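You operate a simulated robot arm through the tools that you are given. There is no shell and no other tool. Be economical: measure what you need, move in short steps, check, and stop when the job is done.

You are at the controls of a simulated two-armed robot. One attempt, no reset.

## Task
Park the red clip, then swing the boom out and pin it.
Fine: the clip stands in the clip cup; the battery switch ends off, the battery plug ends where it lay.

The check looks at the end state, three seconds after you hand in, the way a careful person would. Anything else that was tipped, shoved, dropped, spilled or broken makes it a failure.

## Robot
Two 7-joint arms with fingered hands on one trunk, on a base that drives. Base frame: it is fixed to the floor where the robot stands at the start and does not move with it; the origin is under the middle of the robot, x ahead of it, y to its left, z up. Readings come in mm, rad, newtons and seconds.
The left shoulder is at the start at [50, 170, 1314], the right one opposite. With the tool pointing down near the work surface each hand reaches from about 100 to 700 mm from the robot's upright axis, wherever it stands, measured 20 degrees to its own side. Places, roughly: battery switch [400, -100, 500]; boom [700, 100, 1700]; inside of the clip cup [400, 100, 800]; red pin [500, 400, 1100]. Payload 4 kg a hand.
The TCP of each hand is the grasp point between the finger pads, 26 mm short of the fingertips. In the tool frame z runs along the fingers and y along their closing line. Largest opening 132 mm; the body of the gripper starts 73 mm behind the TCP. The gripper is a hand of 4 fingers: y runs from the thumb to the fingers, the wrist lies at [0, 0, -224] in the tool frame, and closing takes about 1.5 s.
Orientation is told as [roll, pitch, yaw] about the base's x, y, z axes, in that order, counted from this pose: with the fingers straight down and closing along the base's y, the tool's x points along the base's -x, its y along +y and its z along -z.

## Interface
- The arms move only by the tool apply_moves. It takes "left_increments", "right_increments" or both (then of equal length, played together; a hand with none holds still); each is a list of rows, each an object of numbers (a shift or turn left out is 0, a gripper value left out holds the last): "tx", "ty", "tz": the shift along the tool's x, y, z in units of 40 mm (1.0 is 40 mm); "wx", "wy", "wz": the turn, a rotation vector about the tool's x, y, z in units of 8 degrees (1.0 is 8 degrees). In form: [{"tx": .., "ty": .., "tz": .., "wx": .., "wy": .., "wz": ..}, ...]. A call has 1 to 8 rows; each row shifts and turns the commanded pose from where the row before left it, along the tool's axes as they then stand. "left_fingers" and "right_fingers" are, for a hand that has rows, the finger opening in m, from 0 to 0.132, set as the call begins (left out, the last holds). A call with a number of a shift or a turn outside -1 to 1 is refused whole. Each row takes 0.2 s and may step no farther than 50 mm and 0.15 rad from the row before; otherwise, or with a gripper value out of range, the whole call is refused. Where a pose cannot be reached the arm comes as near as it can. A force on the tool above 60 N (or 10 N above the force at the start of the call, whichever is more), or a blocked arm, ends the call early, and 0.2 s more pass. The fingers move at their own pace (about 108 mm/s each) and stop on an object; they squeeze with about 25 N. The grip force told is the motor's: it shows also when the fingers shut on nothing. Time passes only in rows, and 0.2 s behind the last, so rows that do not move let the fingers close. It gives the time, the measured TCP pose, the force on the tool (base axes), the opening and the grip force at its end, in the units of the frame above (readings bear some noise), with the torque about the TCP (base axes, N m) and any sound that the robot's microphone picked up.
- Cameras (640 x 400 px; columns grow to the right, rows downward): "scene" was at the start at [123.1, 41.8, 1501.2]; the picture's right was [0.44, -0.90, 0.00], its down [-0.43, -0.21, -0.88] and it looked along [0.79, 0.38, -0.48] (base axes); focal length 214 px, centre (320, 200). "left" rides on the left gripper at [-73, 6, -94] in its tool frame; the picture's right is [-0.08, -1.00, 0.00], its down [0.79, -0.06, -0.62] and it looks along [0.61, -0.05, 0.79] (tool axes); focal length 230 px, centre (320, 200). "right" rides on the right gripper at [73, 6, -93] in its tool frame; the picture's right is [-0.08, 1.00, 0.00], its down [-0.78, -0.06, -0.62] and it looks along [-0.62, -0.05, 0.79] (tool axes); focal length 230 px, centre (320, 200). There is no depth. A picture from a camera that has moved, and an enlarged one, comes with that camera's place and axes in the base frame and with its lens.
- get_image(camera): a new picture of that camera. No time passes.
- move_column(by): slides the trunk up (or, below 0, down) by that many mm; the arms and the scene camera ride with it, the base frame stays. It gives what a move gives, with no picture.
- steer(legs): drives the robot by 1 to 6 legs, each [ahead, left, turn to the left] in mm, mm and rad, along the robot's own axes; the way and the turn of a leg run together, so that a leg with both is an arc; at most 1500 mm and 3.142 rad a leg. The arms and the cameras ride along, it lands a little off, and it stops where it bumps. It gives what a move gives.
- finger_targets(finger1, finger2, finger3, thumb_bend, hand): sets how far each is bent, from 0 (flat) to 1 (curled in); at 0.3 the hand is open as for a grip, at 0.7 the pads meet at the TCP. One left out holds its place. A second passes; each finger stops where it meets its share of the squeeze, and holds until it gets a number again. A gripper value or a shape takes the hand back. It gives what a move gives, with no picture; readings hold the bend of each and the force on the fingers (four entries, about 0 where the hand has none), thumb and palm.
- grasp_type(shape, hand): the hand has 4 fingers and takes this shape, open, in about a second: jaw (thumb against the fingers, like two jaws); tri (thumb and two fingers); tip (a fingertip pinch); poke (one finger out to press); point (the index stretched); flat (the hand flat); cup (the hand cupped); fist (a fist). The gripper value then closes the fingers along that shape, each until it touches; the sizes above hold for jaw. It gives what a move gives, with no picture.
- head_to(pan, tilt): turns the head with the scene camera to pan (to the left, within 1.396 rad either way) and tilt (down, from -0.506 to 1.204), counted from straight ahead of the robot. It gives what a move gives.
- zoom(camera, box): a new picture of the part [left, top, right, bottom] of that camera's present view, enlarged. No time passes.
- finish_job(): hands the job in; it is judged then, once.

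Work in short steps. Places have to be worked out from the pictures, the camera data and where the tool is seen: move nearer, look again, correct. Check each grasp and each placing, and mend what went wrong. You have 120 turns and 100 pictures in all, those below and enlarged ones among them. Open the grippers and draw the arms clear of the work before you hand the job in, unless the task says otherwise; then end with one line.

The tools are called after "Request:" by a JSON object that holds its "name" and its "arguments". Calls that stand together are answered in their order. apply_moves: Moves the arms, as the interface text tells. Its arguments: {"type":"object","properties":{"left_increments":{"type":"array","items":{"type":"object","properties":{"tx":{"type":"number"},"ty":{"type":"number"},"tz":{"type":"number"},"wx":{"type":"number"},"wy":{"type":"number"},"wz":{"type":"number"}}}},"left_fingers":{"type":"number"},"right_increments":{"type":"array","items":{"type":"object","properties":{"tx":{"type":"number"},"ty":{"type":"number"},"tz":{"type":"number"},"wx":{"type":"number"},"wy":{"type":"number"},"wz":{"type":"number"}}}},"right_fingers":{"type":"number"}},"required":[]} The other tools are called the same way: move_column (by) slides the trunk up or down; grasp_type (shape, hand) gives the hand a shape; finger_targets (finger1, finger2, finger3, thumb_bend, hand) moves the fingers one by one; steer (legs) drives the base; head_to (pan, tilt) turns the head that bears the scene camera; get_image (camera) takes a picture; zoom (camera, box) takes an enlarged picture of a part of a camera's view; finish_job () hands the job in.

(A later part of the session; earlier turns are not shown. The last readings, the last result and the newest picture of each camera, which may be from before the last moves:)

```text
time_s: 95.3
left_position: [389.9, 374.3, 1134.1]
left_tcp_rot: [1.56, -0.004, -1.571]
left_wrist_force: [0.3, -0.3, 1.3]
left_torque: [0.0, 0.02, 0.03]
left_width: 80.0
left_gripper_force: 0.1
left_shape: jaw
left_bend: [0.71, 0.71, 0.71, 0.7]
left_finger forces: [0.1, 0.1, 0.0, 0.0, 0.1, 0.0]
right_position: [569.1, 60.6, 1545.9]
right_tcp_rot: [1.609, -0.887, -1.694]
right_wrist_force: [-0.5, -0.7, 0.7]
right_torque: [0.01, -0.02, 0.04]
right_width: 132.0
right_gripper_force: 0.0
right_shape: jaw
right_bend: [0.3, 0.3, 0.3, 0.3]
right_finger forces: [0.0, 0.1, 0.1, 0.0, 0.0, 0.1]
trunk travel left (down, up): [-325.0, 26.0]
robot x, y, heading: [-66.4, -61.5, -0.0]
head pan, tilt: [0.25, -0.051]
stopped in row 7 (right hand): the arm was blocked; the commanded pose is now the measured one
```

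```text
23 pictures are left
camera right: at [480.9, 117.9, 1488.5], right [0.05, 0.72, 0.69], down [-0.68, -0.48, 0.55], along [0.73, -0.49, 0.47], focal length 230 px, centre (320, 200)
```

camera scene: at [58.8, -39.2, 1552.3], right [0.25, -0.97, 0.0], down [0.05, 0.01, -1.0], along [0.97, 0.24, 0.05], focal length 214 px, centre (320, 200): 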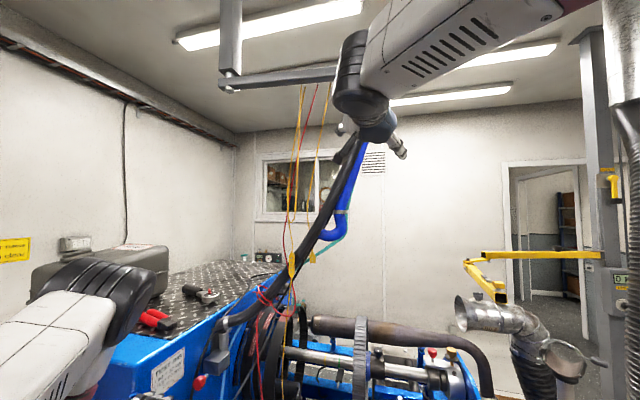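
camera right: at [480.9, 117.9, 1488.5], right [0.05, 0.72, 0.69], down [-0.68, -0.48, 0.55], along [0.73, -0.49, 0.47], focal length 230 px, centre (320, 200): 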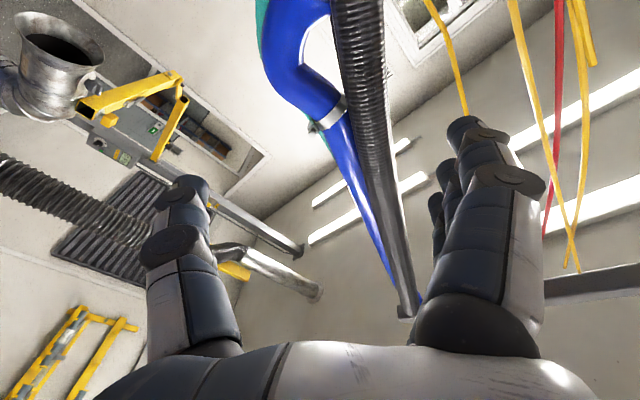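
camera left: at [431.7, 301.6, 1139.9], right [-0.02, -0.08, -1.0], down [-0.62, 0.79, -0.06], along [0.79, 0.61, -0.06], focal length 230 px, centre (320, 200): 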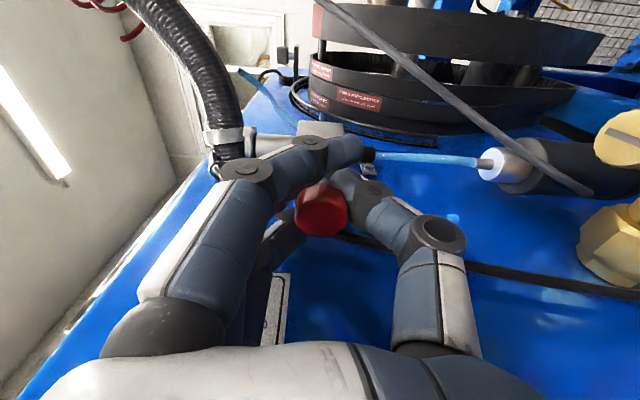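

The right arm jams when crossing the midline, and the pin stays out by itself, so I use the left hand on the boom instead. I withdraw the right hand and bring the closed left fingers in front of the hose.

Request:
{"name": "apply_moves", "arguments": {"right_increments": [{"ty": -1, "tz": -0.5}, {"ty": -1, "tz": -0.5}, {"ty": -1, "tz": -0.5}, {"ty": -1, "tz": -0.5}, {"ty": -1, "tz": -0.5}, {"ty": -1, "tz": -0.5}]}}

Request:
{"name": "apply_moves", "arguments": {"left_increments": [{"tx": -0.61, "ty": 0.89, "tz": 0.2}, {"tx": -0.61, "ty": 0.89, "tz": 0.2}, {"tx": -0.61, "ty": 0.89, "tz": 0.2}, {"tx": -0.61, "ty": 0.89, "tz": 0.2}, {"tx": -0.61, "ty": 0.89, "tz": 0.2}, {"tx": -0.61, "ty": 0.89, "tz": 0.2}, {"tx": -0.61, "ty": 0.89, "tz": 0.2}, {"tx": -0.61, "ty": 0.89, "tz": 0.2}], "left_fingers": 0.0}}

Request:
{"name": "get_image", "arguments": {"camera": "left"}}

Request:
{"name": "get_image", "arguments": {"camera": "scene"}}

```text
time_s: 96.8
left_position: [390.9, 374.8, 1135.6]
left_tcp_rot: [1.559, -0.004, -1.571]
left_wrist_force: [-0.2, -0.3, 0.3]
left_torque: [0.0, 0.0, 0.02]
left_width: 79.7
left_gripper_force: 0.1
left_shape: jaw
left_bend: [0.71, 0.71, 0.71, 0.7]
left_finger forces: [0.0, 0.1, 0.0, 0.1, 0.0, 0.0]
right_position: [435.4, -111.2, 1388.1]
right_tcp_rot: [1.611, -0.893, -1.688]
right_wrist_force: [-0.1, -0.9, 0.7]
right_torque: [-0.03, -0.03, 0.03]
right_width: 132.0
right_gripper_force: 0.1
right_shape: jaw
right_bend: [0.3, 0.3, 0.3, 0.3]
right_finger forces: [0.0, 0.0, 0.0, 0.0, 0.0, 0.0]
trunk travel left (down, up): [-325.0, 26.0]
robot x, y, heading: [-66.9, -63.5, 0.0]
head pan, tilt: [0.25, -0.051]
```

```text
time_s: 98.5
left_position: [483.4, 212.8, 1403.6]
left_tcp_rot: [1.541, -0.081, -1.555]
left_wrist_force: [-0.8, -0.6, 0.3]
left_torque: [0.02, 0.01, 0.0]
left_width: 0.1
left_gripper_force: 24.5
left_shape: jaw
left_bend: [0.68, 0.58, 0.68, 0.66]
left_finger forces: [0.1, 0.1, 0.1, 0.1, 0.1, 0.0]
left hand out of reach, approached as far as the arm can: row 3, 4, 5, 8
right_position: [434.6, -115.0, 1387.6]
right_tcp_rot: [1.609, -0.891, -1.687]
right_wrist_force: [-0.1, -0.2, 0.8]
right_torque: [0.0, 0.01, 0.03]
right_width: 132.0
right_gripper_force: 0.1
right_shape: jaw
right_bend: [0.3, 0.3, 0.3, 0.3]
right_finger forces: [0.0, 0.0, 0.0, 0.0, 0.0, 0.0]
trunk travel left (down, up): [-325.0, 26.0]
robot x, y, heading: [-66.5, -63.0, 0.0]
head pan, tilt: [0.25, -0.051]
```

```text
22 pictures are left
camera left: at [392.7, 138.3, 1419.8], right [-0.03, -0.16, -0.99], down [-0.63, 0.77, -0.11], along [0.78, 0.62, -0.12], focal length 230 px, centre (320, 200)
```

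left: 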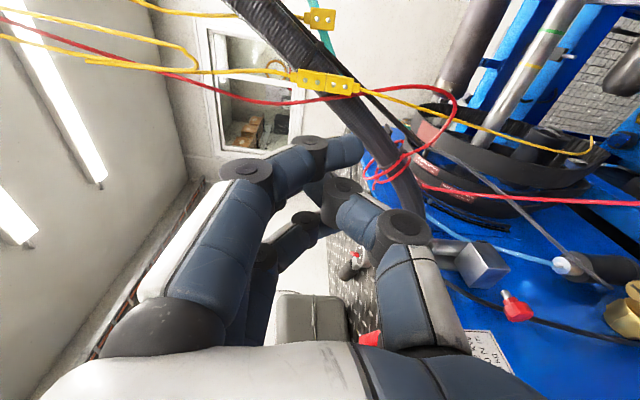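

```text
21 pictures are left
camera scene: at [59.6, -41.6, 1552.3], right [0.24, -0.97, 0.0], down [0.05, 0.01, -1.0], along [0.97, 0.24, 0.05], focal length 214 px, centre (320, 200)
```

scene: 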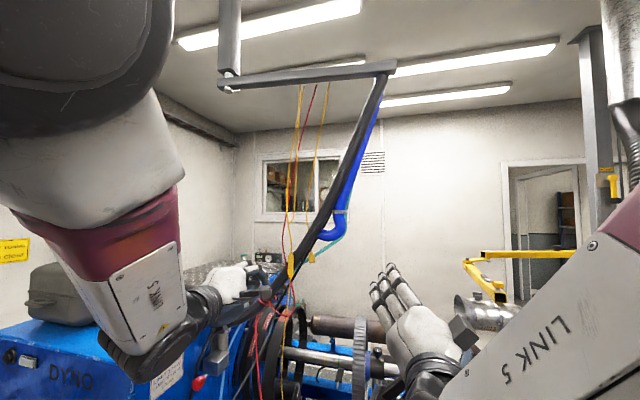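

The left camera shows the hose ahead: at z≈1404 it lies near (621,187). I shift and push forward slowly, watching for force.

Request:
{"name": "apply_moves", "arguments": {"left_increments": [{"tx": -0.5, "tz": 0.5}, {"tz": 0.8}, {"tz": 0.6}, {"tz": 0.4}, {"tz": 0.4}, {"tz": 0.4}]}}

Request:
{"name": "get_image", "arguments": {"camera": "left"}}

```text
time_s: 100.2
left_position: [603.1, 229.0, 1426.1]
left_tcp_rot: [1.561, -0.083, -1.545]
left_wrist_force: [0.1, -0.3, 0.1]
left_torque: [-0.01, -0.06, -0.02]
left_width: 0.0
left_gripper_force: 24.9
left_shape: jaw
left_bend: [0.68, 0.58, 0.68, 0.66]
left_finger forces: [0.0, 0.0, 0.0, 0.1, 0.0, 0.1]
left hand out of reach, approached as far as the arm can: row 1, 2
right_position: [435.4, -111.1, 1388.5]
right_tcp_rot: [1.611, -0.895, -1.689]
right_wrist_force: [0.8, 0.8, -0.2]
right_torque: [0.0, 0.0, 0.04]
right_width: 132.0
right_gripper_force: 0.0
right_shape: jaw
right_bend: [0.3, 0.3, 0.3, 0.3]
right_finger forces: [0.0, 0.1, 0.1, 0.1, 0.0, 0.1]
trunk travel left (down, up): [-325.0, 26.0]
robot x, y, heading: [-64.8, -63.2, -0.001]
head pan, tilt: [0.25, -0.051]
stopped in row 6 (left hand): the arm was blocked; the commanded pose is now the measured one
```

```text
20 pictures are left
camera left: at [513.0, 153.4, 1439.5], right [-0.01, -0.16, -0.99], down [-0.64, 0.76, -0.12], along [0.77, 0.63, -0.11], focal length 230 px, centre (320, 200)
```

left: 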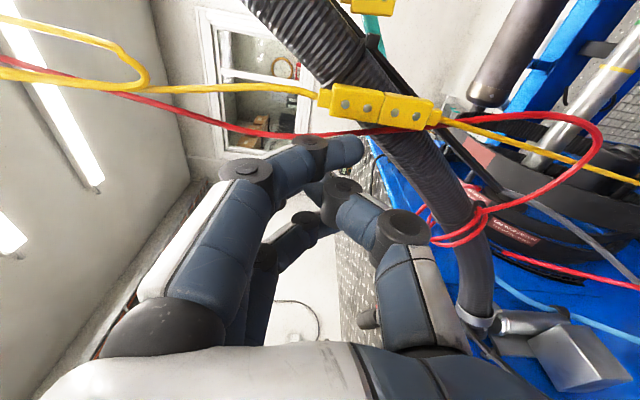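

The fingers passed above the hose without touching. I back up, drop to z≈1345 where the hose is at (612,228), and push again.

Request:
{"name": "apply_moves", "arguments": {"left_increments": [{"tz": -0.9}, {"tz": -0.9}, {"ty": -1}, {"ty": -1}, {"tz": 0.5}, {"tz": 0.4}]}}

Request:
{"name": "apply_moves", "arguments": {"left_increments": [{"tz": 0.3}, {"tz": 0.3}, {"tz": 0.3}, {"tz": 0.3}]}}

Request:
{"name": "get_image", "arguments": {"camera": "left"}}

```text
time_s: 101.5
left_position: [549.2, 264.0, 1381.8]
left_tcp_rot: [1.561, -0.142, -1.523]
left_wrist_force: [-0.5, 0.0, 0.4]
left_torque: [-0.01, -0.03, 0.02]
left_width: 0.0
left_gripper_force: 25.2
left_shape: jaw
left_bend: [0.68, 0.58, 0.68, 0.66]
left_finger forces: [0.1, 0.0, 0.0, 0.1, 0.0, 0.0]
left hand out of reach, approached as far as the arm can: row 3, 4, 5
right_position: [437.0, -111.0, 1388.5]
right_tcp_rot: [1.608, -0.895, -1.688]
right_wrist_force: [0.1, 0.1, -0.5]
right_torque: [0.01, 0.04, -0.01]
right_width: 132.0
right_gripper_force: 0.0
right_shape: jaw
right_bend: [0.3, 0.3, 0.3, 0.3]
right_finger forces: [0.1, 0.1, 0.0, 0.0, 0.0, 0.0]
trunk travel left (down, up): [-325.0, 26.0]
robot x, y, heading: [-68.0, -62.0, 0.002]
head pan, tilt: [0.25, -0.051]
```

```text
time_s: 102.8
left_position: [590.3, 270.5, 1393.6]
left_tcp_rot: [1.564, -0.145, -1.514]
left_wrist_force: [0.5, -0.3, -0.2]
left_torque: [0.05, 0.03, 0.01]
left_width: 0.0
left_gripper_force: 24.7
left_shape: jaw
left_bend: [0.68, 0.58, 0.68, 0.66]
left_finger forces: [0.0, 0.0, 0.0, 0.1, 0.1, 0.1]
left hand out of reach, approached as far as the arm can: row 1, 3
right_position: [435.2, -110.6, 1389.1]
right_tcp_rot: [1.61, -0.896, -1.688]
right_wrist_force: [-0.1, -0.2, -0.4]
right_torque: [0.04, -0.01, 0.03]
right_width: 132.0
right_gripper_force: 0.0
right_shape: jaw
right_bend: [0.3, 0.3, 0.3, 0.3]
right_finger forces: [0.1, 0.1, 0.1, 0.0, 0.0, 0.0]
trunk travel left (down, up): [-325.0, 26.0]
robot x, y, heading: [-66.7, -65.2, -0.002]
head pan, tilt: [0.25, -0.051]
stopped in row 4 (left hand): the arm was blocked; the commanded pose is now the measured one
```

```text
19 pictures are left
camera left: at [502.7, 192.6, 1410.6], right [0.01, -0.22, -0.98], down [-0.66, 0.73, -0.17], along [0.75, 0.64, -0.14], focal length 230 px, centre (320, 200)
```

left: 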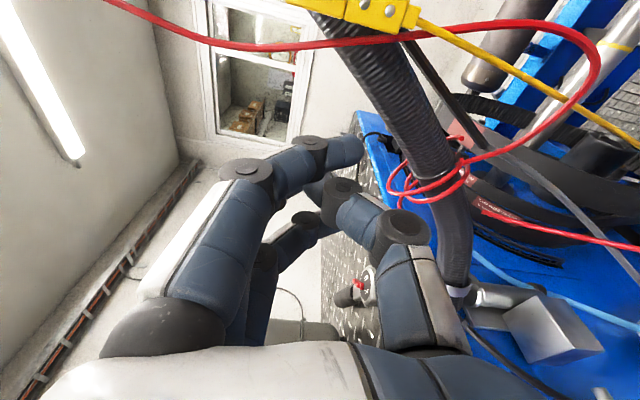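

The left arm drifts at its limits there. Better: right hand straddling the hose at its good pose, with the base doing the push/pull. First I take the left hand back down and out.

Request:
{"name": "apply_moves", "arguments": {"left_increments": [{"tz": -1}, {"tz": -1}, {"tz": -1}, {"tz": -1}, {"tz": -1}, {"ty": -1}, {"ty": -1}, {"ty": -1}]}}

Request:
{"name": "apply_moves", "arguments": {"left_increments": [{"ty": -1, "tx": 0.5}, {"ty": -1, "tx": 0.5}, {"ty": -0.8, "tx": 0.5}, {"tx": 0.5}, {}, {}, {}], "right_increments": [{"ty": 1}, {"ty": 1}, {"ty": 1}, {"ty": 1}, {"ty": 1}, {"ty": 1}, {"ty": 0.5}]}}

```text
time_s: 104.5
left_position: [457.3, 277.8, 1306.6]
left_tcp_rot: [1.555, -0.137, -1.521]
left_wrist_force: [0.2, 1.1, -0.9]
left_torque: [-0.04, -0.03, -0.06]
left_width: 0.0
left_gripper_force: 25.1
left_shape: jaw
left_bend: [0.68, 0.58, 0.68, 0.66]
left_finger forces: [0.0, 0.1, 0.1, 0.0, 0.1, 0.0]
left hand out of reach, approached as far as the arm can: row 4, 5, 6, 7, 8
right_position: [436.1, -105.2, 1389.2]
right_tcp_rot: [1.61, -0.898, -1.689]
right_wrist_force: [0.2, 1.1, -0.8]
right_torque: [0.01, -0.02, -0.08]
right_width: 131.8
right_gripper_force: 0.1
right_shape: jaw
right_bend: [0.3, 0.3, 0.3, 0.3]
right_finger forces: [0.1, 0.0, 0.0, 0.1, 0.0, 0.0]
trunk travel left (down, up): [-325.0, 26.0]
robot x, y, heading: [-65.2, -60.5, -0.003]
head pan, tilt: [0.25, -0.051]
```

```text
time_s: 106.3
left_position: [451.8, 332.5, 1187.4]
left_tcp_rot: [1.564, -0.136, -1.521]
left_wrist_force: [0.4, 0.4, 0.2]
left_torque: [0.0, -0.04, 0.01]
left_width: 0.2
left_gripper_force: 25.0
left_shape: jaw
left_bend: [0.68, 0.58, 0.68, 0.66]
left_finger forces: [0.0, 0.0, 0.0, 0.0, 0.0, 0.0]
right_position: [459.6, 53.8, 1590.5]
right_tcp_rot: [1.589, -0.796, -1.694]
right_wrist_force: [-0.8, -0.8, 0.2]
right_torque: [-0.02, 0.03, -0.02]
right_width: 131.6
right_gripper_force: 0.0
right_shape: jaw
right_bend: [0.3, 0.3, 0.3, 0.3]
right_finger forces: [0.1, 0.0, 0.1, 0.0, 0.0, 0.1]
trunk travel left (down, up): [-325.0, 26.0]
robot x, y, heading: [-67.2, -59.5, -0.006]
head pan, tilt: [0.25, -0.051]
stopped in row 7 (right hand): the arm was blocked; the commanded pose is now the measured one
```

Right hand is at (460,54,1590) with the hose ahead at (645,76). I draw the left hand back 40 mm, then drive 60 mm ahead and 20 mm left.

Request:
{"name": "apply_moves", "arguments": {"left_increments": [{"tz": -0.5}, {"tz": -0.5}]}}

Request:
{"name": "steer", "arguments": {"legs": [[60, 20, 0]]}}

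Request:
{"name": "get_image", "arguments": {"camera": "right"}}

```text
time_s: 107.0
left_position: [411.5, 331.5, 1186.2]
left_tcp_rot: [1.564, -0.135, -1.519]
left_wrist_force: [0.2, 0.2, 0.1]
left_torque: [-0.02, -0.03, -0.02]
left_width: 0.0
left_gripper_force: 24.8
left_shape: jaw
left_bend: [0.68, 0.58, 0.68, 0.66]
left_finger forces: [0.0, 0.0, 0.0, 0.0, 0.0, 0.0]
right_position: [459.9, 54.6, 1589.2]
right_tcp_rot: [1.587, -0.798, -1.691]
right_wrist_force: [1.3, 0.5, -0.5]
right_torque: [-0.02, -0.01, 0.0]
right_width: 131.9
right_gripper_force: 0.1
right_shape: jaw
right_bend: [0.3, 0.3, 0.3, 0.3]
right_finger forces: [0.0, 0.0, 0.0, 0.0, 0.0, 0.1]
trunk travel left (down, up): [-325.0, 26.0]
robot x, y, heading: [-65.7, -63.2, 0.001]
head pan, tilt: [0.25, -0.051]
```

```text
time_s: 107.9
left_position: [473.1, 350.8, 1185.3]
left_tcp_rot: [1.564, -0.138, -1.519]
left_wrist_force: [0.8, 0.4, -0.7]
left_torque: [-0.01, 0.0, -0.01]
left_width: 0.0
left_gripper_force: 25.2
left_shape: jaw
left_bend: [0.68, 0.58, 0.68, 0.66]
left_finger forces: [0.0, 0.1, 0.0, 0.0, 0.0, 0.0]
right_position: [521.0, 75.9, 1589.2]
right_tcp_rot: [1.587, -0.797, -1.691]
right_wrist_force: [0.1, 0.8, -0.1]
right_torque: [0.0, 0.0, -0.02]
right_width: 131.8
right_gripper_force: 0.1
right_shape: jaw
right_bend: [0.3, 0.3, 0.3, 0.3]
right_finger forces: [0.1, 0.0, 0.0, 0.0, 0.1, 0.0]
trunk travel left (down, up): [-325.0, 26.0]
robot x, y, heading: [-6.3, -42.7, 0.004]
head pan, tilt: [0.25, -0.051]
```

```text
18 pictures are left
camera right: at [434.0, 139.7, 1539.0], right [0.06, 0.66, 0.75], down [-0.68, -0.52, 0.51], along [0.73, -0.55, 0.42], focal length 230 px, centre (320, 200)
```

right: 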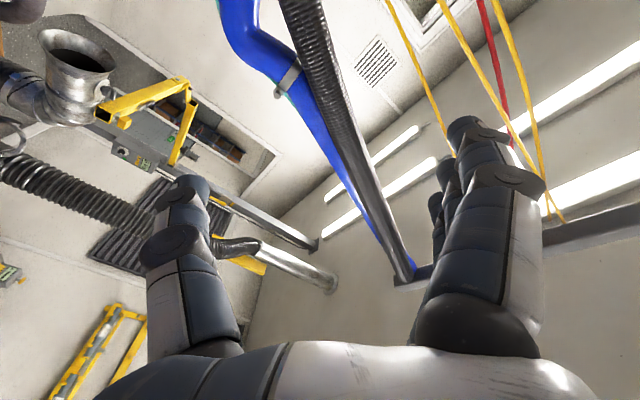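

The hose is centred between thumb and fingers. I advance 125 mm in the arm.

Request:
{"name": "apply_moves", "arguments": {"right_increments": [{"tz": 0.8}, {"tz": 0.8}, {"tz": 0.8}, {"tz": 0.7}]}}

Request:
{"name": "get_image", "arguments": {"camera": "right"}}

```text
time_s: 109.1
left_position: [470.8, 353.7, 1185.5]
left_tcp_rot: [1.565, -0.137, -1.52]
left_wrist_force: [0.3, -0.9, -0.3]
left_torque: [0.02, 0.02, 0.02]
left_width: 0.3
left_gripper_force: 24.6
left_shape: jaw
left_bend: [0.68, 0.58, 0.68, 0.66]
left_finger forces: [0.0, 0.1, 0.1, 0.0, 0.0, 0.1]
right_position: [651.0, 13.6, 1633.2]
right_tcp_rot: [1.59, -0.696, -1.728]
right_wrist_force: [-5.9, 6.2, -2.2]
right_torque: [-0.58, -0.35, 0.31]
right_width: 131.9
right_gripper_force: 0.0
right_shape: jaw
right_bend: [0.3, 0.28, 0.23, 0.3]
right_finger forces: [0.0, 0.9, 5.8, 0.0, 0.1, 0.1]
trunk travel left (down, up): [-325.0, 26.0]
robot x, y, heading: [-5.5, -41.5, -0.006]
head pan, tilt: [0.25, -0.051]
stopped in row 4 (right hand): the arm was blocked; the commanded pose is now the measured one
```

```text
17 pictures are left
camera right: at [566.2, 84.8, 1588.3], right [0.07, 0.58, 0.81], down [-0.71, -0.54, 0.45], along [0.7, -0.61, 0.37], focal length 230 px, centre (320, 200)
```

right: 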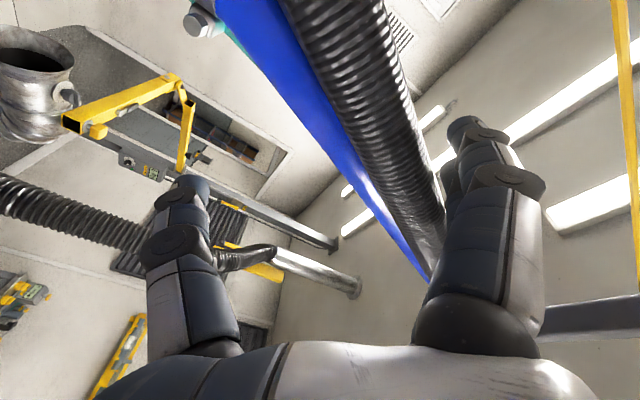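

The hose now lies inside the hand. I close around it and read the grip.

Request:
{"name": "apply_moves", "arguments": {"right_increments": [{}, {}, {}, {}, {}, {}], "right_fingers": 0.02}}

Request:
{"name": "get_image", "arguments": {"camera": "right"}}

```text
time_s: 110.5
left_position: [468.3, 358.3, 1184.7]
left_tcp_rot: [1.567, -0.142, -1.519]
left_wrist_force: [0.3, 0.1, -0.1]
left_torque: [0.02, -0.01, 0.03]
left_width: 0.1
left_gripper_force: 25.7
left_shape: jaw
left_bend: [0.68, 0.58, 0.68, 0.66]
left_finger forces: [0.1, 0.0, 0.1, 0.0, 0.0, 0.1]
right_position: [644.6, 23.4, 1639.9]
right_tcp_rot: [1.607, -0.699, -1.734]
right_wrist_force: [-4.0, 38.9, 36.4]
right_torque: [-0.68, -1.15, 0.87]
right_width: 65.6
right_gripper_force: 0.1
right_shape: jaw
right_bend: [0.6, 0.53, 0.5, 0.7]
right_finger forces: [13.2, 18.4, 19.4, 0.0, 0.0, 0.1]
trunk travel left (down, up): [-325.0, 26.0]
robot x, y, heading: [-5.9, -40.5, -0.002]
head pan, tilt: [0.25, -0.051]
```

```text
16 pictures are left
camera right: at [560.9, 93.0, 1593.2], right [0.06, 0.58, 0.81], down [-0.71, -0.55, 0.44], along [0.7, -0.6, 0.38], focal length 230 px, centre (320, 200)
```

right: 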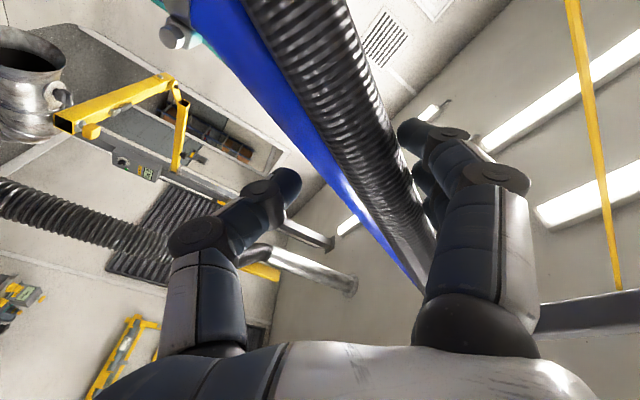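

The hose bears on the fingers only. I shift the hand 20 mm toward the finger side and close fully so the thumb meets it too.

Request:
{"name": "apply_moves", "arguments": {"right_increments": [{"ty": 0.3}, {"ty": 0.3}, {"tz": 0.3}, {}, {}, {}, {}], "right_fingers": 0.0}}

```text
time_s: 111.2
left_position: [467.8, 361.7, 1184.4]
left_tcp_rot: [1.565, -0.143, -1.516]
left_wrist_force: [0.5, -0.1, 0.4]
left_torque: [0.02, -0.02, -0.01]
left_width: 0.2
left_gripper_force: 24.8
left_shape: jaw
left_bend: [0.68, 0.58, 0.68, 0.66]
left_finger forces: [0.1, 0.0, 0.0, 0.0, 0.0, 0.0]
right_position: [656.3, 8.8, 1672.2]
right_tcp_rot: [1.56, -0.625, -1.7]
right_wrist_force: [-20.1, 38.1, -21.4]
right_torque: [-2.89, -0.32, 1.15]
right_width: 44.9
right_gripper_force: 25.4
right_shape: jaw
right_bend: [0.69, 0.56, 0.44, 0.74]
right_finger forces: [7.6, 12.9, 19.3, 0.1, 21.4, 0.0]
trunk travel left (down, up): [-325.0, 26.0]
robot x, y, heading: [-8.7, -44.6, 0.005]
head pan, tilt: [0.25, -0.051]
stopped in row 3 (right hand): the force on the tool passed its limit at 74 N (the readings are from after the stop); the commanded pose is now the measured one
```

Now the hose is firmly gripped (thumb 21 N). I test the pull direction by driving back 50 mm.

Request:
{"name": "steer", "arguments": {"legs": [[-50, 0, 0]]}}

Request:
{"name": "get_image", "arguments": {"camera": "scene"}}

```text
time_s: 112.2
left_position: [422.6, 360.2, 1182.2]
left_tcp_rot: [1.565, -0.145, -1.517]
left_wrist_force: [-0.2, 0.6, 0.7]
left_torque: [-0.01, -0.03, -0.02]
left_width: 0.2
left_gripper_force: 25.0
left_shape: jaw
left_bend: [0.68, 0.58, 0.68, 0.66]
left_finger forces: [0.1, 0.1, 0.0, 0.0, 0.0, 0.0]
right_position: [609.7, 5.8, 1672.6]
right_tcp_rot: [1.566, -0.624, -1.712]
right_wrist_force: [-0.7, 41.1, -25.5]
right_torque: [-2.96, 0.78, 0.55]
right_width: 45.6
right_gripper_force: 25.2
right_shape: jaw
right_bend: [0.68, 0.54, 0.43, 0.74]
right_finger forces: [6.4, 15.0, 20.0, 0.0, 21.4, 0.0]
trunk travel left (down, up): [-325.0, 26.0]
robot x, y, heading: [-54.5, -42.2, -0.004]
head pan, tilt: [0.25, -0.051]
```

```text
15 pictures are left
camera scene: at [71.9, -7.8, 1551.9], right [0.25, -0.97, 0.01], down [0.05, 0.0, -1.0], along [0.97, 0.25, 0.05], focal length 214 px, centre (320, 200)
```

scene: 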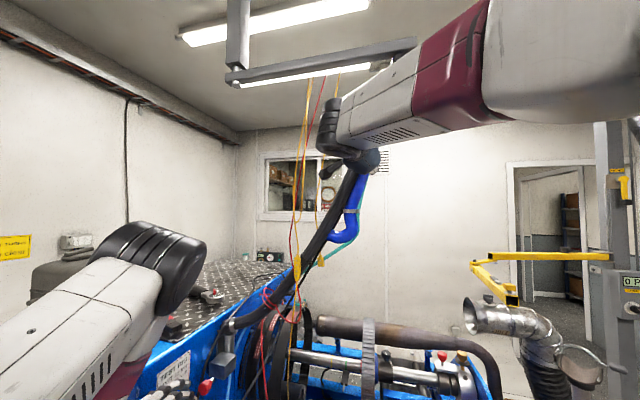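

The boom swings freely toward the robot (x-force ≈ 0). I follow its arc about (580,375), radius ~370, with the base in two short legs.

Request:
{"name": "steer", "arguments": {"legs": [[-105, 8, 0]]}}

Request:
{"name": "steer", "arguments": {"legs": [[-80, 27, 0]]}}

Request:
{"name": "get_image", "arguments": {"camera": "scene"}}

```text
time_s: 113.3
left_position: [319.3, 370.5, 1180.9]
left_tcp_rot: [1.56, -0.145, -1.518]
left_wrist_force: [0.3, -0.5, 0.3]
left_torque: [-0.01, -0.03, -0.01]
left_width: 0.0
left_gripper_force: 25.1
left_shape: jaw
left_bend: [0.68, 0.58, 0.68, 0.66]
left_finger forces: [0.2, 0.0, 0.0, 0.1, 0.0, 0.0]
right_position: [508.4, 16.9, 1669.1]
right_tcp_rot: [1.559, -0.622, -1.698]
right_wrist_force: [15.2, 46.1, -13.2]
right_torque: [-2.9, 1.77, -0.07]
right_width: 47.6
right_gripper_force: 25.4
right_shape: jaw
right_bend: [0.65, 0.5, 0.4, 0.75]
right_finger forces: [7.1, 16.6, 25.8, 0.1, 27.3, 0.0]
trunk travel left (down, up): [-325.0, 26.0]
robot x, y, heading: [-161.0, -34.2, 0.002]
head pan, tilt: [0.25, -0.051]
```

```text
time_s: 114.4
left_position: [239.0, 397.6, 1179.9]
left_tcp_rot: [1.559, -0.144, -1.515]
left_wrist_force: [0.2, 0.1, -0.4]
left_torque: [0.01, -0.01, 0.02]
left_width: 0.3
left_gripper_force: 24.8
left_shape: jaw
left_bend: [0.68, 0.58, 0.68, 0.66]
left_finger forces: [0.1, 0.0, 0.1, 0.1, 0.0, 0.0]
right_position: [430.4, 48.2, 1668.7]
right_tcp_rot: [1.555, -0.624, -1.685]
right_wrist_force: [26.1, 46.7, 0.1]
right_torque: [-3.09, 2.49, -0.25]
right_width: 48.1
right_gripper_force: 24.9
right_shape: jaw
right_bend: [0.66, 0.5, 0.36, 0.75]
right_finger forces: [5.9, 13.2, 32.4, 0.0, 22.3, 0.0]
trunk travel left (down, up): [-325.0, 26.0]
robot x, y, heading: [-244.9, -6.8, 0.001]
head pan, tilt: [0.25, -0.051]
```

```text
14 pictures are left
camera scene: at [-108.6, 29.7, 1551.4], right [0.25, -0.97, 0.01], down [0.04, 0.0, -1.0], along [0.97, 0.25, 0.04], focal length 214 px, centre (320, 200)
```

scene: 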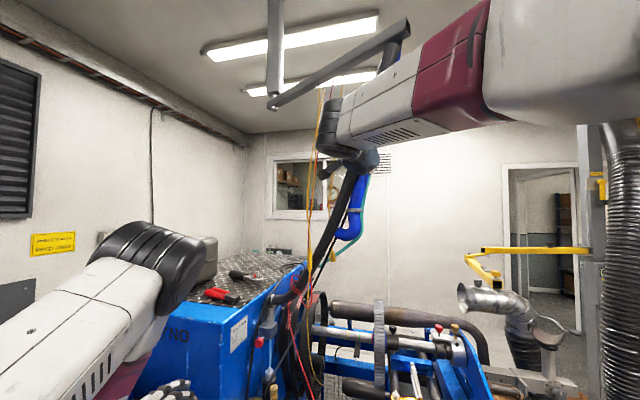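

The boom follows. I loosen the grip slightly into a cage so the hose can pivot, and continue along the arc.

Request:
{"name": "apply_moves", "arguments": {"right_increments": [{}], "right_fingers": 0.05}}

Request:
{"name": "steer", "arguments": {"legs": [[-82, 52, 0]]}}

Request:
{"name": "get_image", "arguments": {"camera": "scene"}}

```text
time_s: 114.8
left_position: [238.5, 395.2, 1182.4]
left_tcp_rot: [1.562, -0.141, -1.515]
left_wrist_force: [-0.2, -1.3, 0.1]
left_torque: [0.0, 0.0, 0.1]
left_width: 0.0
left_gripper_force: 25.1
left_shape: jaw
left_bend: [0.68, 0.58, 0.68, 0.66]
left_finger forces: [0.0, 0.1, 0.0, 0.1, 0.1, 0.1]
right_position: [428.6, 46.5, 1667.3]
right_tcp_rot: [1.554, -0.621, -1.672]
right_wrist_force: [23.5, 44.2, 2.3]
right_torque: [-2.7, 1.55, 0.27]
right_width: 59.2
right_gripper_force: 11.6
right_shape: jaw
right_bend: [0.7, 0.51, 0.33, 0.73]
right_finger forces: [6.8, 10.2, 23.3, 0.1, 0.0, 0.0]
trunk travel left (down, up): [-325.0, 26.0]
robot x, y, heading: [-240.9, -10.4, 0.002]
head pan, tilt: [0.25, -0.051]
```

```text
time_s: 116.0
left_position: [161.8, 438.1, 1184.9]
left_tcp_rot: [1.566, -0.14, -1.518]
left_wrist_force: [-0.1, 0.2, -0.7]
left_torque: [0.01, -0.01, -0.01]
left_width: 0.0
left_gripper_force: 25.1
left_shape: jaw
left_bend: [0.68, 0.58, 0.68, 0.66]
left_finger forces: [0.1, 0.0, 0.0, 0.0, 0.0, 0.0]
right_position: [349.2, 84.8, 1672.5]
right_tcp_rot: [1.562, -0.614, -1.683]
right_wrist_force: [0.2, 0.2, 0.3]
right_torque: [0.02, 0.01, -0.09]
right_width: 35.6
right_gripper_force: 24.7
right_shape: jaw
right_bend: [0.75, 0.69, 0.61, 0.8]
right_finger forces: [0.0, 0.0, 0.0, 0.0, 0.0, 0.0]
trunk travel left (down, up): [-325.0, 26.0]
robot x, y, heading: [-313.2, 40.2, 0.001]
head pan, tilt: [0.25, -0.051]
stopped in leg 1: the force on the tool passed its limit at 64 N (the readings are from after the stop); the commanded pose is now the measured one
```

```text
13 pictures are left
camera scene: at [-190.0, 67.2, 1552.2], right [0.25, -0.97, 0.0], down [0.05, 0.01, -1.0], along [0.97, 0.25, 0.05], focal length 214 px, centre (320, 200)
```

scene: 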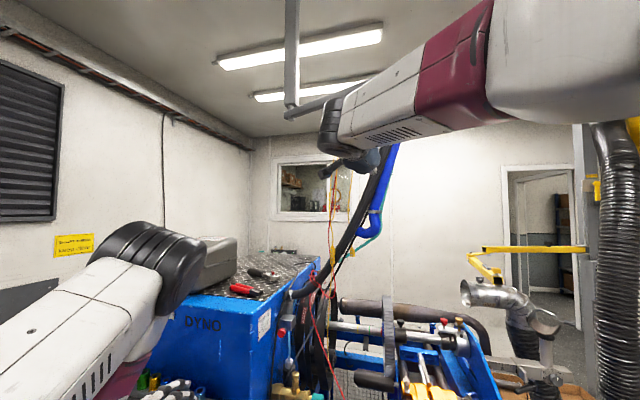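

The hose slipped out at 64 N with the boom at about 24° toward the robot side (swung ~36° in total), which suggests a stop. I retract the right arm away from the hose before moving in to try the pin.

Request:
{"name": "apply_moves", "arguments": {"right_increments": [{"tz": -0.8}, {"ty": -1, "tz": -0.5}, {"ty": -1, "tz": -0.5}, {"ty": -1}, {"ty": -1}, {"ty": -1}, {"ty": -1}, {"ty": -1}], "right_fingers": 0.1}}

Request:
{"name": "get_image", "arguments": {"camera": "scene"}}

```text
time_s: 117.8
left_position: [163.4, 433.0, 1186.1]
left_tcp_rot: [1.563, -0.139, -1.52]
left_wrist_force: [-0.4, 1.1, -0.7]
left_torque: [0.02, 0.03, -0.02]
left_width: 0.0
left_gripper_force: 24.8
left_shape: jaw
left_bend: [0.68, 0.58, 0.68, 0.66]
left_finger forces: [0.0, 0.0, 0.0, 0.0, 0.1, 0.0]
right_position: [257.7, -74.6, 1443.6]
right_tcp_rot: [1.56, -0.611, -1.683]
right_wrist_force: [0.0, 0.3, 0.4]
right_torque: [-0.01, -0.01, 0.01]
right_width: 100.1
right_gripper_force: 0.0
right_shape: jaw
right_bend: [0.63, 0.63, 0.63, 0.59]
right_finger forces: [0.1, 0.0, 0.1, 0.0, 0.0, 0.1]
trunk travel left (down, up): [-325.0, 26.0]
robot x, y, heading: [-315.3, 39.9, -0.0]
head pan, tilt: [0.25, -0.051]
```

```text
12 pictures are left
camera scene: at [-187.4, 61.4, 1552.1], right [0.25, -0.97, 0.0], down [0.05, 0.01, -1.0], along [0.97, 0.25, 0.05], focal length 214 px, centre (320, 200)
```

scene: 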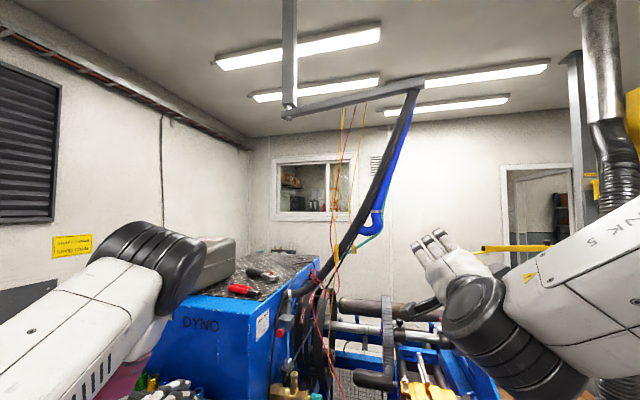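

The boom tip now appears at only ~10° on my side, so it came back after slipping. I wait a second and check whether it is still moving.

Request:
{"name": "apply_moves", "arguments": {"right_increments": [{"ty": -1}, {"ty": -1}, {"tx": -0.5}, {}, {}, {}, {}, {}]}}

Request:
{"name": "get_image", "arguments": {"camera": "scene"}}

```text
time_s: 119.6
left_position: [163.3, 435.2, 1187.0]
left_tcp_rot: [1.565, -0.137, -1.518]
left_wrist_force: [-1.1, -0.4, -0.1]
left_torque: [0.0, 0.0, 0.01]
left_width: 0.0
left_gripper_force: 25.2
left_shape: jaw
left_bend: [0.68, 0.58, 0.68, 0.66]
left_finger forces: [0.1, 0.0, 0.0, 0.1, 0.1, 0.0]
right_position: [250.2, -133.7, 1391.2]
right_tcp_rot: [1.562, -0.611, -1.684]
right_wrist_force: [-0.4, 0.0, -0.3]
right_torque: [0.03, 0.0, 0.0]
right_width: 99.8
right_gripper_force: 0.1
right_shape: jaw
right_bend: [0.63, 0.63, 0.63, 0.59]
right_finger forces: [0.1, 0.0, 0.1, 0.1, 0.0, 0.0]
trunk travel left (down, up): [-325.0, 26.0]
robot x, y, heading: [-317.2, 38.2, 0.002]
head pan, tilt: [0.25, -0.051]
```

```text
11 pictures are left
camera scene: at [-188.1, 62.6, 1552.2], right [0.25, -0.97, 0.0], down [0.05, 0.01, -1.0], along [0.97, 0.25, 0.05], focal length 214 px, centre (320, 200)
```

scene: 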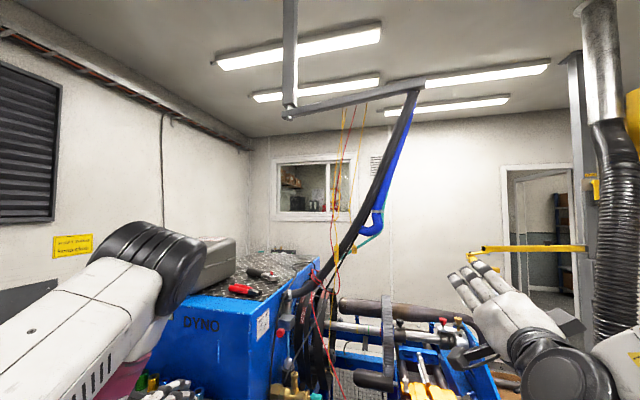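

The boom is static, so it holds where it's left; it was kicked back when the hose slipped from my loosened grip. I return the right hand to its holding pose, open wide, then drive so the hose re-enters the hand.

Request:
{"name": "apply_moves", "arguments": {"right_increments": [{"tx": 0.5, "ty": 0.9}, {"ty": 1}, {"ty": 1}, {"ty": 1}, {"ty": 1}, {"ty": 1}, {"ty": 1}, {"ty": 1}], "right_fingers": 0.132}}

Request:
{"name": "apply_moves", "arguments": {"right_increments": [{"ty": 0.9}, {"tz": 0.5}, {"tz": 0.5}, {"tz": 0.5}]}}

```text
time_s: 121.4
left_position: [163.4, 434.8, 1185.8]
left_tcp_rot: [1.564, -0.138, -1.518]
left_wrist_force: [0.8, -0.3, 0.1]
left_torque: [0.01, 0.01, 0.02]
left_width: 0.0
left_gripper_force: 25.3
left_shape: jaw
left_bend: [0.68, 0.58, 0.68, 0.66]
left_finger forces: [0.0, 0.1, 0.0, 0.0, 0.0, 0.1]
right_position: [275.2, 67.4, 1635.8]
right_tcp_rot: [1.563, -0.613, -1.685]
right_wrist_force: [0.3, 0.9, -0.1]
right_torque: [0.01, 0.02, -0.04]
right_width: 131.8
right_gripper_force: 0.0
right_shape: jaw
right_bend: [0.3, 0.3, 0.3, 0.3]
right_finger forces: [0.0, 0.0, 0.0, 0.1, 0.0, 0.0]
trunk travel left (down, up): [-325.0, 26.0]
robot x, y, heading: [-314.1, 37.7, 0.003]
head pan, tilt: [0.25, -0.051]
```

```text
time_s: 122.6
left_position: [161.9, 433.0, 1186.6]
left_tcp_rot: [1.566, -0.136, -1.519]
left_wrist_force: [-0.3, -1.4, 0.1]
left_torque: [0.02, -0.01, 0.02]
left_width: 0.0
left_gripper_force: 24.8
left_shape: jaw
left_bend: [0.68, 0.58, 0.68, 0.66]
left_finger forces: [0.1, 0.0, 0.1, 0.0, 0.1, 0.0]
right_position: [338.6, 43.7, 1690.1]
right_tcp_rot: [1.567, -0.543, -1.701]
right_wrist_force: [-0.5, -0.5, -0.2]
right_torque: [0.04, 0.0, 0.02]
right_width: 131.8
right_gripper_force: 0.1
right_shape: jaw
right_bend: [0.3, 0.3, 0.3, 0.3]
right_finger forces: [0.0, 0.0, 0.0, 0.0, 0.0, 0.0]
trunk travel left (down, up): [-325.0, 26.0]
robot x, y, heading: [-312.8, 36.6, 0.003]
head pan, tilt: [0.25, -0.051]
stopped in row 4 (right hand): the arm was blocked; the commanded pose is now the measured one
```

TCP (339,44,1690); the hose at that height is near (513,11). I drive 100 ahead and 33 right, then look.

Request:
{"name": "steer", "arguments": {"legs": [[100, -33, 0]]}}

Request:
{"name": "get_image", "arguments": {"camera": "right"}}

```text
time_s: 123.8
left_position: [262.5, 401.5, 1186.2]
left_tcp_rot: [1.564, -0.138, -1.519]
left_wrist_force: [0.0, -0.2, 0.4]
left_torque: [0.01, -0.01, 0.02]
left_width: 0.2
left_gripper_force: 25.0
left_shape: jaw
left_bend: [0.68, 0.58, 0.68, 0.66]
left_finger forces: [0.0, 0.1, 0.0, 0.0, 0.0, 0.1]
right_position: [438.1, 12.1, 1688.7]
right_tcp_rot: [1.565, -0.545, -1.7]
right_wrist_force: [1.1, 0.3, -0.4]
right_torque: [0.02, 0.03, 0.02]
right_width: 131.9
right_gripper_force: 0.0
right_shape: jaw
right_bend: [0.3, 0.3, 0.3, 0.3]
right_finger forces: [0.0, 0.1, 0.1, 0.1, 0.1, 0.1]
trunk travel left (down, up): [-325.0, 26.0]
robot x, y, heading: [-212.5, 7.1, -0.0]
head pan, tilt: [0.25, -0.051]
```

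```text
10 pictures are left
camera right: at [353.6, 88.3, 1655.4], right [0.06, 0.45, 0.89], down [-0.7, -0.62, 0.36], along [0.71, -0.65, 0.27], focal length 230 px, centre (320, 200)
```

right: 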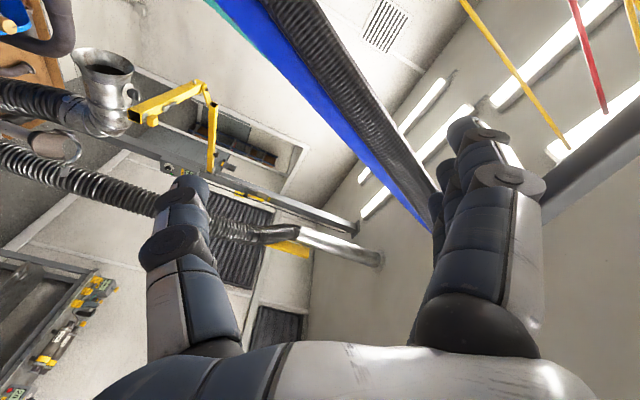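

The hand's roll is off and the hose lies ~50 mm to the finger side. I roll back 32°, shift the base 48 mm left and 40 mm forward.

Request:
{"name": "apply_moves", "arguments": {"right_increments": [{"wz": -1}, {"wz": -1}, {"wz": -1}, {"wz": -1}]}}

Request:
{"name": "steer", "arguments": {"legs": [[0, 48, 0], [40, 0, 0]]}}

Request:
{"name": "get_image", "arguments": {"camera": "right"}}

```text
time_s: 125.0
left_position: [263.0, 400.9, 1185.9]
left_tcp_rot: [1.564, -0.136, -1.518]
left_wrist_force: [0.7, 0.0, -0.2]
left_torque: [0.03, 0.0, -0.02]
left_width: 0.0
left_gripper_force: 25.0
left_shape: jaw
left_bend: [0.68, 0.58, 0.68, 0.66]
left_finger forces: [0.0, 0.0, 0.1, 0.0, 0.0, 0.0]
right_position: [437.7, -24.5, 1709.5]
right_tcp_rot: [1.558, -1.036, -1.708]
right_wrist_force: [0.6, -0.3, 0.7]
right_torque: [-0.04, -0.01, -0.02]
right_width: 132.1
right_gripper_force: 0.1
right_shape: jaw
right_bend: [0.3, 0.3, 0.3, 0.3]
right_finger forces: [0.1, 0.0, 0.0, 0.0, 0.0, 0.1]
trunk travel left (down, up): [-325.0, 26.0]
robot x, y, heading: [-218.3, 5.9, -0.004]
head pan, tilt: [0.25, -0.051]
stopped in row 4 (right hand): the arm was blocked; the commanded pose is now the measured one
```

```text
time_s: 126.5
left_position: [303.3, 448.7, 1184.6]
left_tcp_rot: [1.564, -0.138, -1.519]
left_wrist_force: [0.4, -0.7, -0.4]
left_torque: [-0.05, -0.03, -0.02]
left_width: 0.1
left_gripper_force: 25.0
left_shape: jaw
left_bend: [0.68, 0.58, 0.68, 0.66]
left_finger forces: [0.0, 0.0, 0.1, 0.0, 0.0, 0.0]
right_position: [478.4, 22.9, 1708.5]
right_tcp_rot: [1.556, -1.036, -1.708]
right_wrist_force: [0.9, -0.3, -0.6]
right_torque: [0.01, -0.02, -0.04]
right_width: 131.9
right_gripper_force: 0.0
right_shape: jaw
right_bend: [0.3, 0.3, 0.3, 0.3]
right_finger forces: [0.1, 0.0, 0.0, 0.0, 0.0, 0.0]
trunk travel left (down, up): [-325.0, 26.0]
robot x, y, heading: [-174.1, 50.0, -0.002]
head pan, tilt: [0.25, -0.051]
```

```text
9 pictures are left
camera right: at [391.2, 77.4, 1648.8], right [0.12, 0.81, 0.57], down [-0.67, -0.36, 0.65], along [0.73, -0.47, 0.5], focal length 230 px, centre (320, 200)
```

right: 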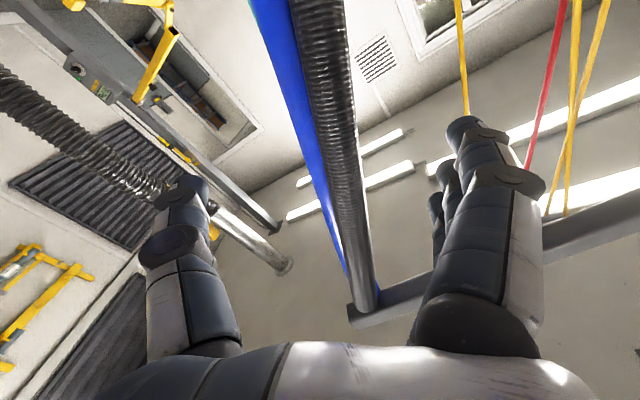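

The hose is now centred and parallel, about 85 mm ahead by its apparent width. I drive 85 mm forward and close.

Request:
{"name": "steer", "arguments": {"legs": [[85, 0, 0]]}}

Request:
{"name": "apply_moves", "arguments": {"right_increments": [{}, {}, {}, {}, {}, {}], "right_fingers": 0.0}}

```text
time_s: 127.6
left_position: [365.1, 448.6, 1183.5]
left_tcp_rot: [1.551, -0.139, -1.504]
left_wrist_force: [-11.6, -3.5, 2.3]
left_torque: [0.0, -0.22, -0.07]
left_width: 0.0
left_gripper_force: 25.0
left_shape: jaw
left_bend: [0.68, 0.6, 0.68, 0.67]
left_finger forces: [0.1, 0.1, 0.0, 0.0, 0.0, 0.0]
right_position: [545.1, 20.4, 1710.7]
right_tcp_rot: [1.556, -1.032, -1.703]
right_wrist_force: [-0.7, 0.1, -0.3]
right_torque: [-0.06, -0.03, -0.01]
right_width: 131.8
right_gripper_force: 0.1
right_shape: jaw
right_bend: [0.3, 0.3, 0.3, 0.3]
right_finger forces: [0.0, 0.0, 0.0, 0.1, 0.0, 0.0]
trunk travel left (down, up): [-325.0, 26.0]
robot x, y, heading: [-104.5, 52.4, -0.0]
head pan, tilt: [0.25, -0.051]
stopped in leg 1: the force on the tool passed its limit at 92 N (the readings are from after the stop); the commanded pose is now the measured one
```

```text
time_s: 129.0
left_position: [365.3, 449.5, 1184.7]
left_tcp_rot: [1.554, -0.14, -1.508]
left_wrist_force: [-16.6, -4.3, 2.2]
left_torque: [0.05, -0.21, -0.13]
left_width: 0.1
left_gripper_force: 24.8
left_shape: jaw
left_bend: [0.68, 0.61, 0.68, 0.67]
left_finger forces: [0.0, 31.1, 0.0, 0.1, 0.0, 0.0]
right_position: [542.8, 21.2, 1711.0]
right_tcp_rot: [1.556, -1.033, -1.706]
right_wrist_force: [1.4, 2.0, 3.3]
right_torque: [-0.07, 0.14, -0.25]
right_width: 38.2
right_gripper_force: 24.8
right_shape: jaw
right_bend: [0.73, 0.73, 0.73, 0.7]
right_finger forces: [7.8, 7.9, 7.9, 0.0, 15.5, 0.1]
trunk travel left (down, up): [-325.0, 26.0]
robot x, y, heading: [-107.0, 54.8, -0.002]
head pan, tilt: [0.25, -0.051]
```

The hose is evenly gripped (fingers 8 N each, thumb 15 N); the left hand brushed the cabinet front, and driving back clears it. I follow the arc again in short legs with the grip tight.

Request:
{"name": "steer", "arguments": {"legs": [[-55, 10, 0]]}}

Request:
{"name": "steer", "arguments": {"legs": [[-75, 30, 0]]}}

Request:
{"name": "steer", "arguments": {"legs": [[-20, 11, 0]]}}

```text
time_s: 130.0
left_position: [310.8, 460.6, 1183.2]
left_tcp_rot: [1.552, -0.14, -1.508]
left_wrist_force: [-1.3, 0.1, 0.0]
left_torque: [0.0, 0.0, 0.0]
left_width: 0.0
left_gripper_force: 25.6
left_shape: jaw
left_bend: [0.68, 0.58, 0.68, 0.67]
left_finger forces: [0.0, 0.0, 0.0, 0.0, 0.1, 0.0]
right_position: [490.3, 34.0, 1709.7]
right_tcp_rot: [1.556, -1.036, -1.701]
right_wrist_force: [1.8, 2.3, 1.3]
right_torque: [0.07, 0.55, -0.54]
right_width: 36.3
right_gripper_force: 25.4
right_shape: jaw
right_bend: [0.73, 0.72, 0.72, 0.7]
right_finger forces: [6.1, 6.6, 7.4, 0.1, 22.5, 0.0]
trunk travel left (down, up): [-325.0, 26.0]
robot x, y, heading: [-162.0, 62.6, -0.003]
head pan, tilt: [0.25, -0.051]
```

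```text
time_s: 131.0
left_position: [236.3, 487.5, 1183.2]
left_tcp_rot: [1.55, -0.139, -1.509]
left_wrist_force: [-1.2, -0.2, 0.3]
left_torque: [-0.03, -0.03, -0.02]
left_width: 0.0
left_gripper_force: 24.5
left_shape: jaw
left_bend: [0.68, 0.58, 0.68, 0.67]
left_finger forces: [0.1, 0.1, 0.0, 0.0, 0.0, 0.1]
right_position: [417.0, 60.3, 1710.4]
right_tcp_rot: [1.554, -1.032, -1.702]
right_wrist_force: [0.1, 0.6, 0.9]
right_torque: [0.02, -0.01, -0.01]
right_width: 21.9
right_gripper_force: 25.3
right_shape: jaw
right_bend: [0.76, 0.76, 0.76, 0.76]
right_finger forces: [0.0, 0.0, 0.0, 0.0, 0.0, 0.0]
trunk travel left (down, up): [-325.0, 26.0]
robot x, y, heading: [-235.6, 91.6, -0.0]
head pan, tilt: [0.25, -0.051]
```

```text
time_s: 131.8
left_position: [217.8, 498.3, 1181.2]
left_tcp_rot: [1.552, -0.141, -1.509]
left_wrist_force: [-0.2, -0.1, 0.0]
left_torque: [0.01, -0.01, 0.0]
left_width: 0.0
left_gripper_force: 25.5
left_shape: jaw
left_bend: [0.68, 0.58, 0.68, 0.67]
left_finger forces: [0.0, 0.0, 0.1, 0.0, 0.0, 0.1]
right_position: [399.7, 71.0, 1708.6]
right_tcp_rot: [1.548, -1.033, -1.698]
right_wrist_force: [-0.2, 0.1, -0.2]
right_torque: [0.02, -0.01, -0.02]
right_width: 21.8
right_gripper_force: 24.6
right_shape: jaw
right_bend: [0.76, 0.76, 0.76, 0.76]
right_finger forces: [0.1, 0.1, 0.0, 0.0, 0.0, 0.1]
trunk travel left (down, up): [-325.0, 26.0]
robot x, y, heading: [-253.6, 103.7, -0.001]
head pan, tilt: [0.25, -0.051]
```

The fingertip-only grip slipped off in the second leg. I look where the boom is now.

Request:
{"name": "apply_moves", "arguments": {"right_increments": [{"tz": -0.5}, {"ty": -1}, {"ty": -1}, {"ty": -1}, {"ty": -1}], "right_fingers": 0.132}}

Request:
{"name": "get_image", "arguments": {"camera": "scene"}}

```text
time_s: 133.0
left_position: [218.9, 497.7, 1183.2]
left_tcp_rot: [1.553, -0.139, -1.511]
left_wrist_force: [-0.4, -0.5, -0.3]
left_torque: [0.0, 0.0, 0.02]
left_width: 0.3
left_gripper_force: 24.7
left_shape: jaw
left_bend: [0.68, 0.58, 0.68, 0.67]
left_finger forces: [0.0, 0.0, 0.0, 0.0, 0.1, 0.0]
right_position: [358.8, -64.4, 1625.7]
right_tcp_rot: [1.553, -1.03, -1.701]
right_wrist_force: [1.5, -0.2, -0.2]
right_torque: [-0.02, 0.05, 0.01]
right_width: 131.9
right_gripper_force: 0.0
right_shape: jaw
right_bend: [0.3, 0.3, 0.3, 0.3]
right_finger forces: [0.0, 0.0, 0.0, 0.0, 0.0, 0.0]
trunk travel left (down, up): [-325.0, 26.0]
robot x, y, heading: [-251.1, 104.0, -0.003]
head pan, tilt: [0.25, -0.051]
```

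```text
8 pictures are left
camera scene: at [-128.5, 125.3, 1552.2], right [0.25, -0.97, 0.0], down [0.05, 0.01, -1.0], along [0.97, 0.25, 0.05], focal length 214 px, centre (320, 200)
```

scene: 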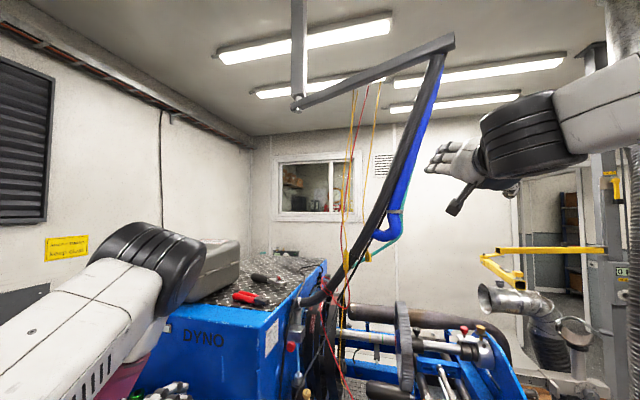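

The boom is at ~24°. I return the hand, shift, and drive in deeper so the fingers wrap fully behind the hose at about (434,46).

Request:
{"name": "apply_moves", "arguments": {"right_increments": [{"ty": 1}, {"ty": 1}, {"ty": 1}, {"ty": 1}]}}

Request:
{"name": "steer", "arguments": {"legs": [[0, -25, 0], [50, 0, 0]]}}

Request:
{"name": "get_image", "arguments": {"camera": "right"}}

```text
time_s: 134.0
left_position: [218.3, 500.7, 1181.7]
left_tcp_rot: [1.552, -0.139, -1.511]
left_wrist_force: [0.0, -1.2, 0.2]
left_torque: [-0.05, 0.06, 0.01]
left_width: 0.1
left_gripper_force: 24.8
left_shape: jaw
left_bend: [0.68, 0.58, 0.68, 0.67]
left_finger forces: [0.0, 0.1, 0.0, 0.0, 0.0, 0.0]
right_position: [379.5, 76.2, 1708.2]
right_tcp_rot: [1.551, -1.03, -1.699]
right_wrist_force: [-0.6, -0.4, -0.2]
right_torque: [0.02, 0.01, 0.0]
right_width: 131.8
right_gripper_force: 0.1
right_shape: jaw
right_bend: [0.3, 0.3, 0.3, 0.3]
right_finger forces: [0.0, 0.0, 0.1, 0.0, 0.0, 0.0]
trunk travel left (down, up): [-325.0, 26.0]
robot x, y, heading: [-256.1, 103.1, 0.003]
head pan, tilt: [0.25, -0.051]
```

```text
time_s: 135.5
left_position: [267.6, 472.6, 1182.1]
left_tcp_rot: [1.549, -0.139, -1.51]
left_wrist_force: [0.8, -0.5, 0.8]
left_torque: [0.0, 0.02, 0.0]
left_width: 0.1
left_gripper_force: 24.4
left_shape: jaw
left_bend: [0.68, 0.58, 0.68, 0.67]
left_finger forces: [0.0, 0.0, 0.1, 0.0, 0.1, 0.1]
right_position: [429.3, 49.1, 1707.4]
right_tcp_rot: [1.549, -1.034, -1.697]
right_wrist_force: [0.4, 0.4, 0.6]
right_torque: [-0.01, -0.01, 0.02]
right_width: 132.0
right_gripper_force: 0.1
right_shape: jaw
right_bend: [0.3, 0.3, 0.3, 0.3]
right_finger forces: [0.0, 0.1, 0.1, 0.0, 0.0, 0.1]
trunk travel left (down, up): [-325.0, 26.0]
robot x, y, heading: [-207.4, 78.2, -0.003]
head pan, tilt: [0.25, -0.051]
```

```text
7 pictures are left
camera right: at [341.6, 103.3, 1648.0], right [0.13, 0.81, 0.58], down [-0.67, -0.36, 0.65], along [0.73, -0.47, 0.49], focal length 230 px, centre (320, 200)
```

right: 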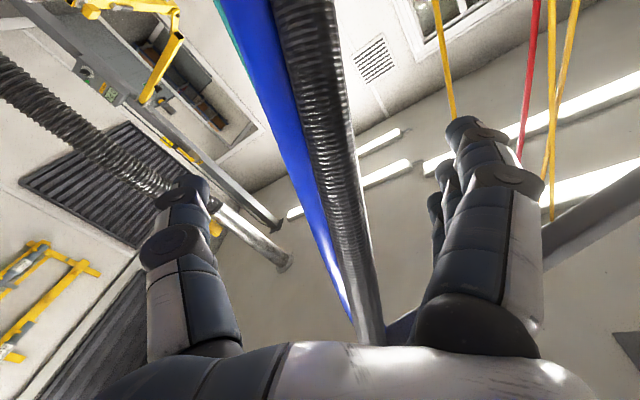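

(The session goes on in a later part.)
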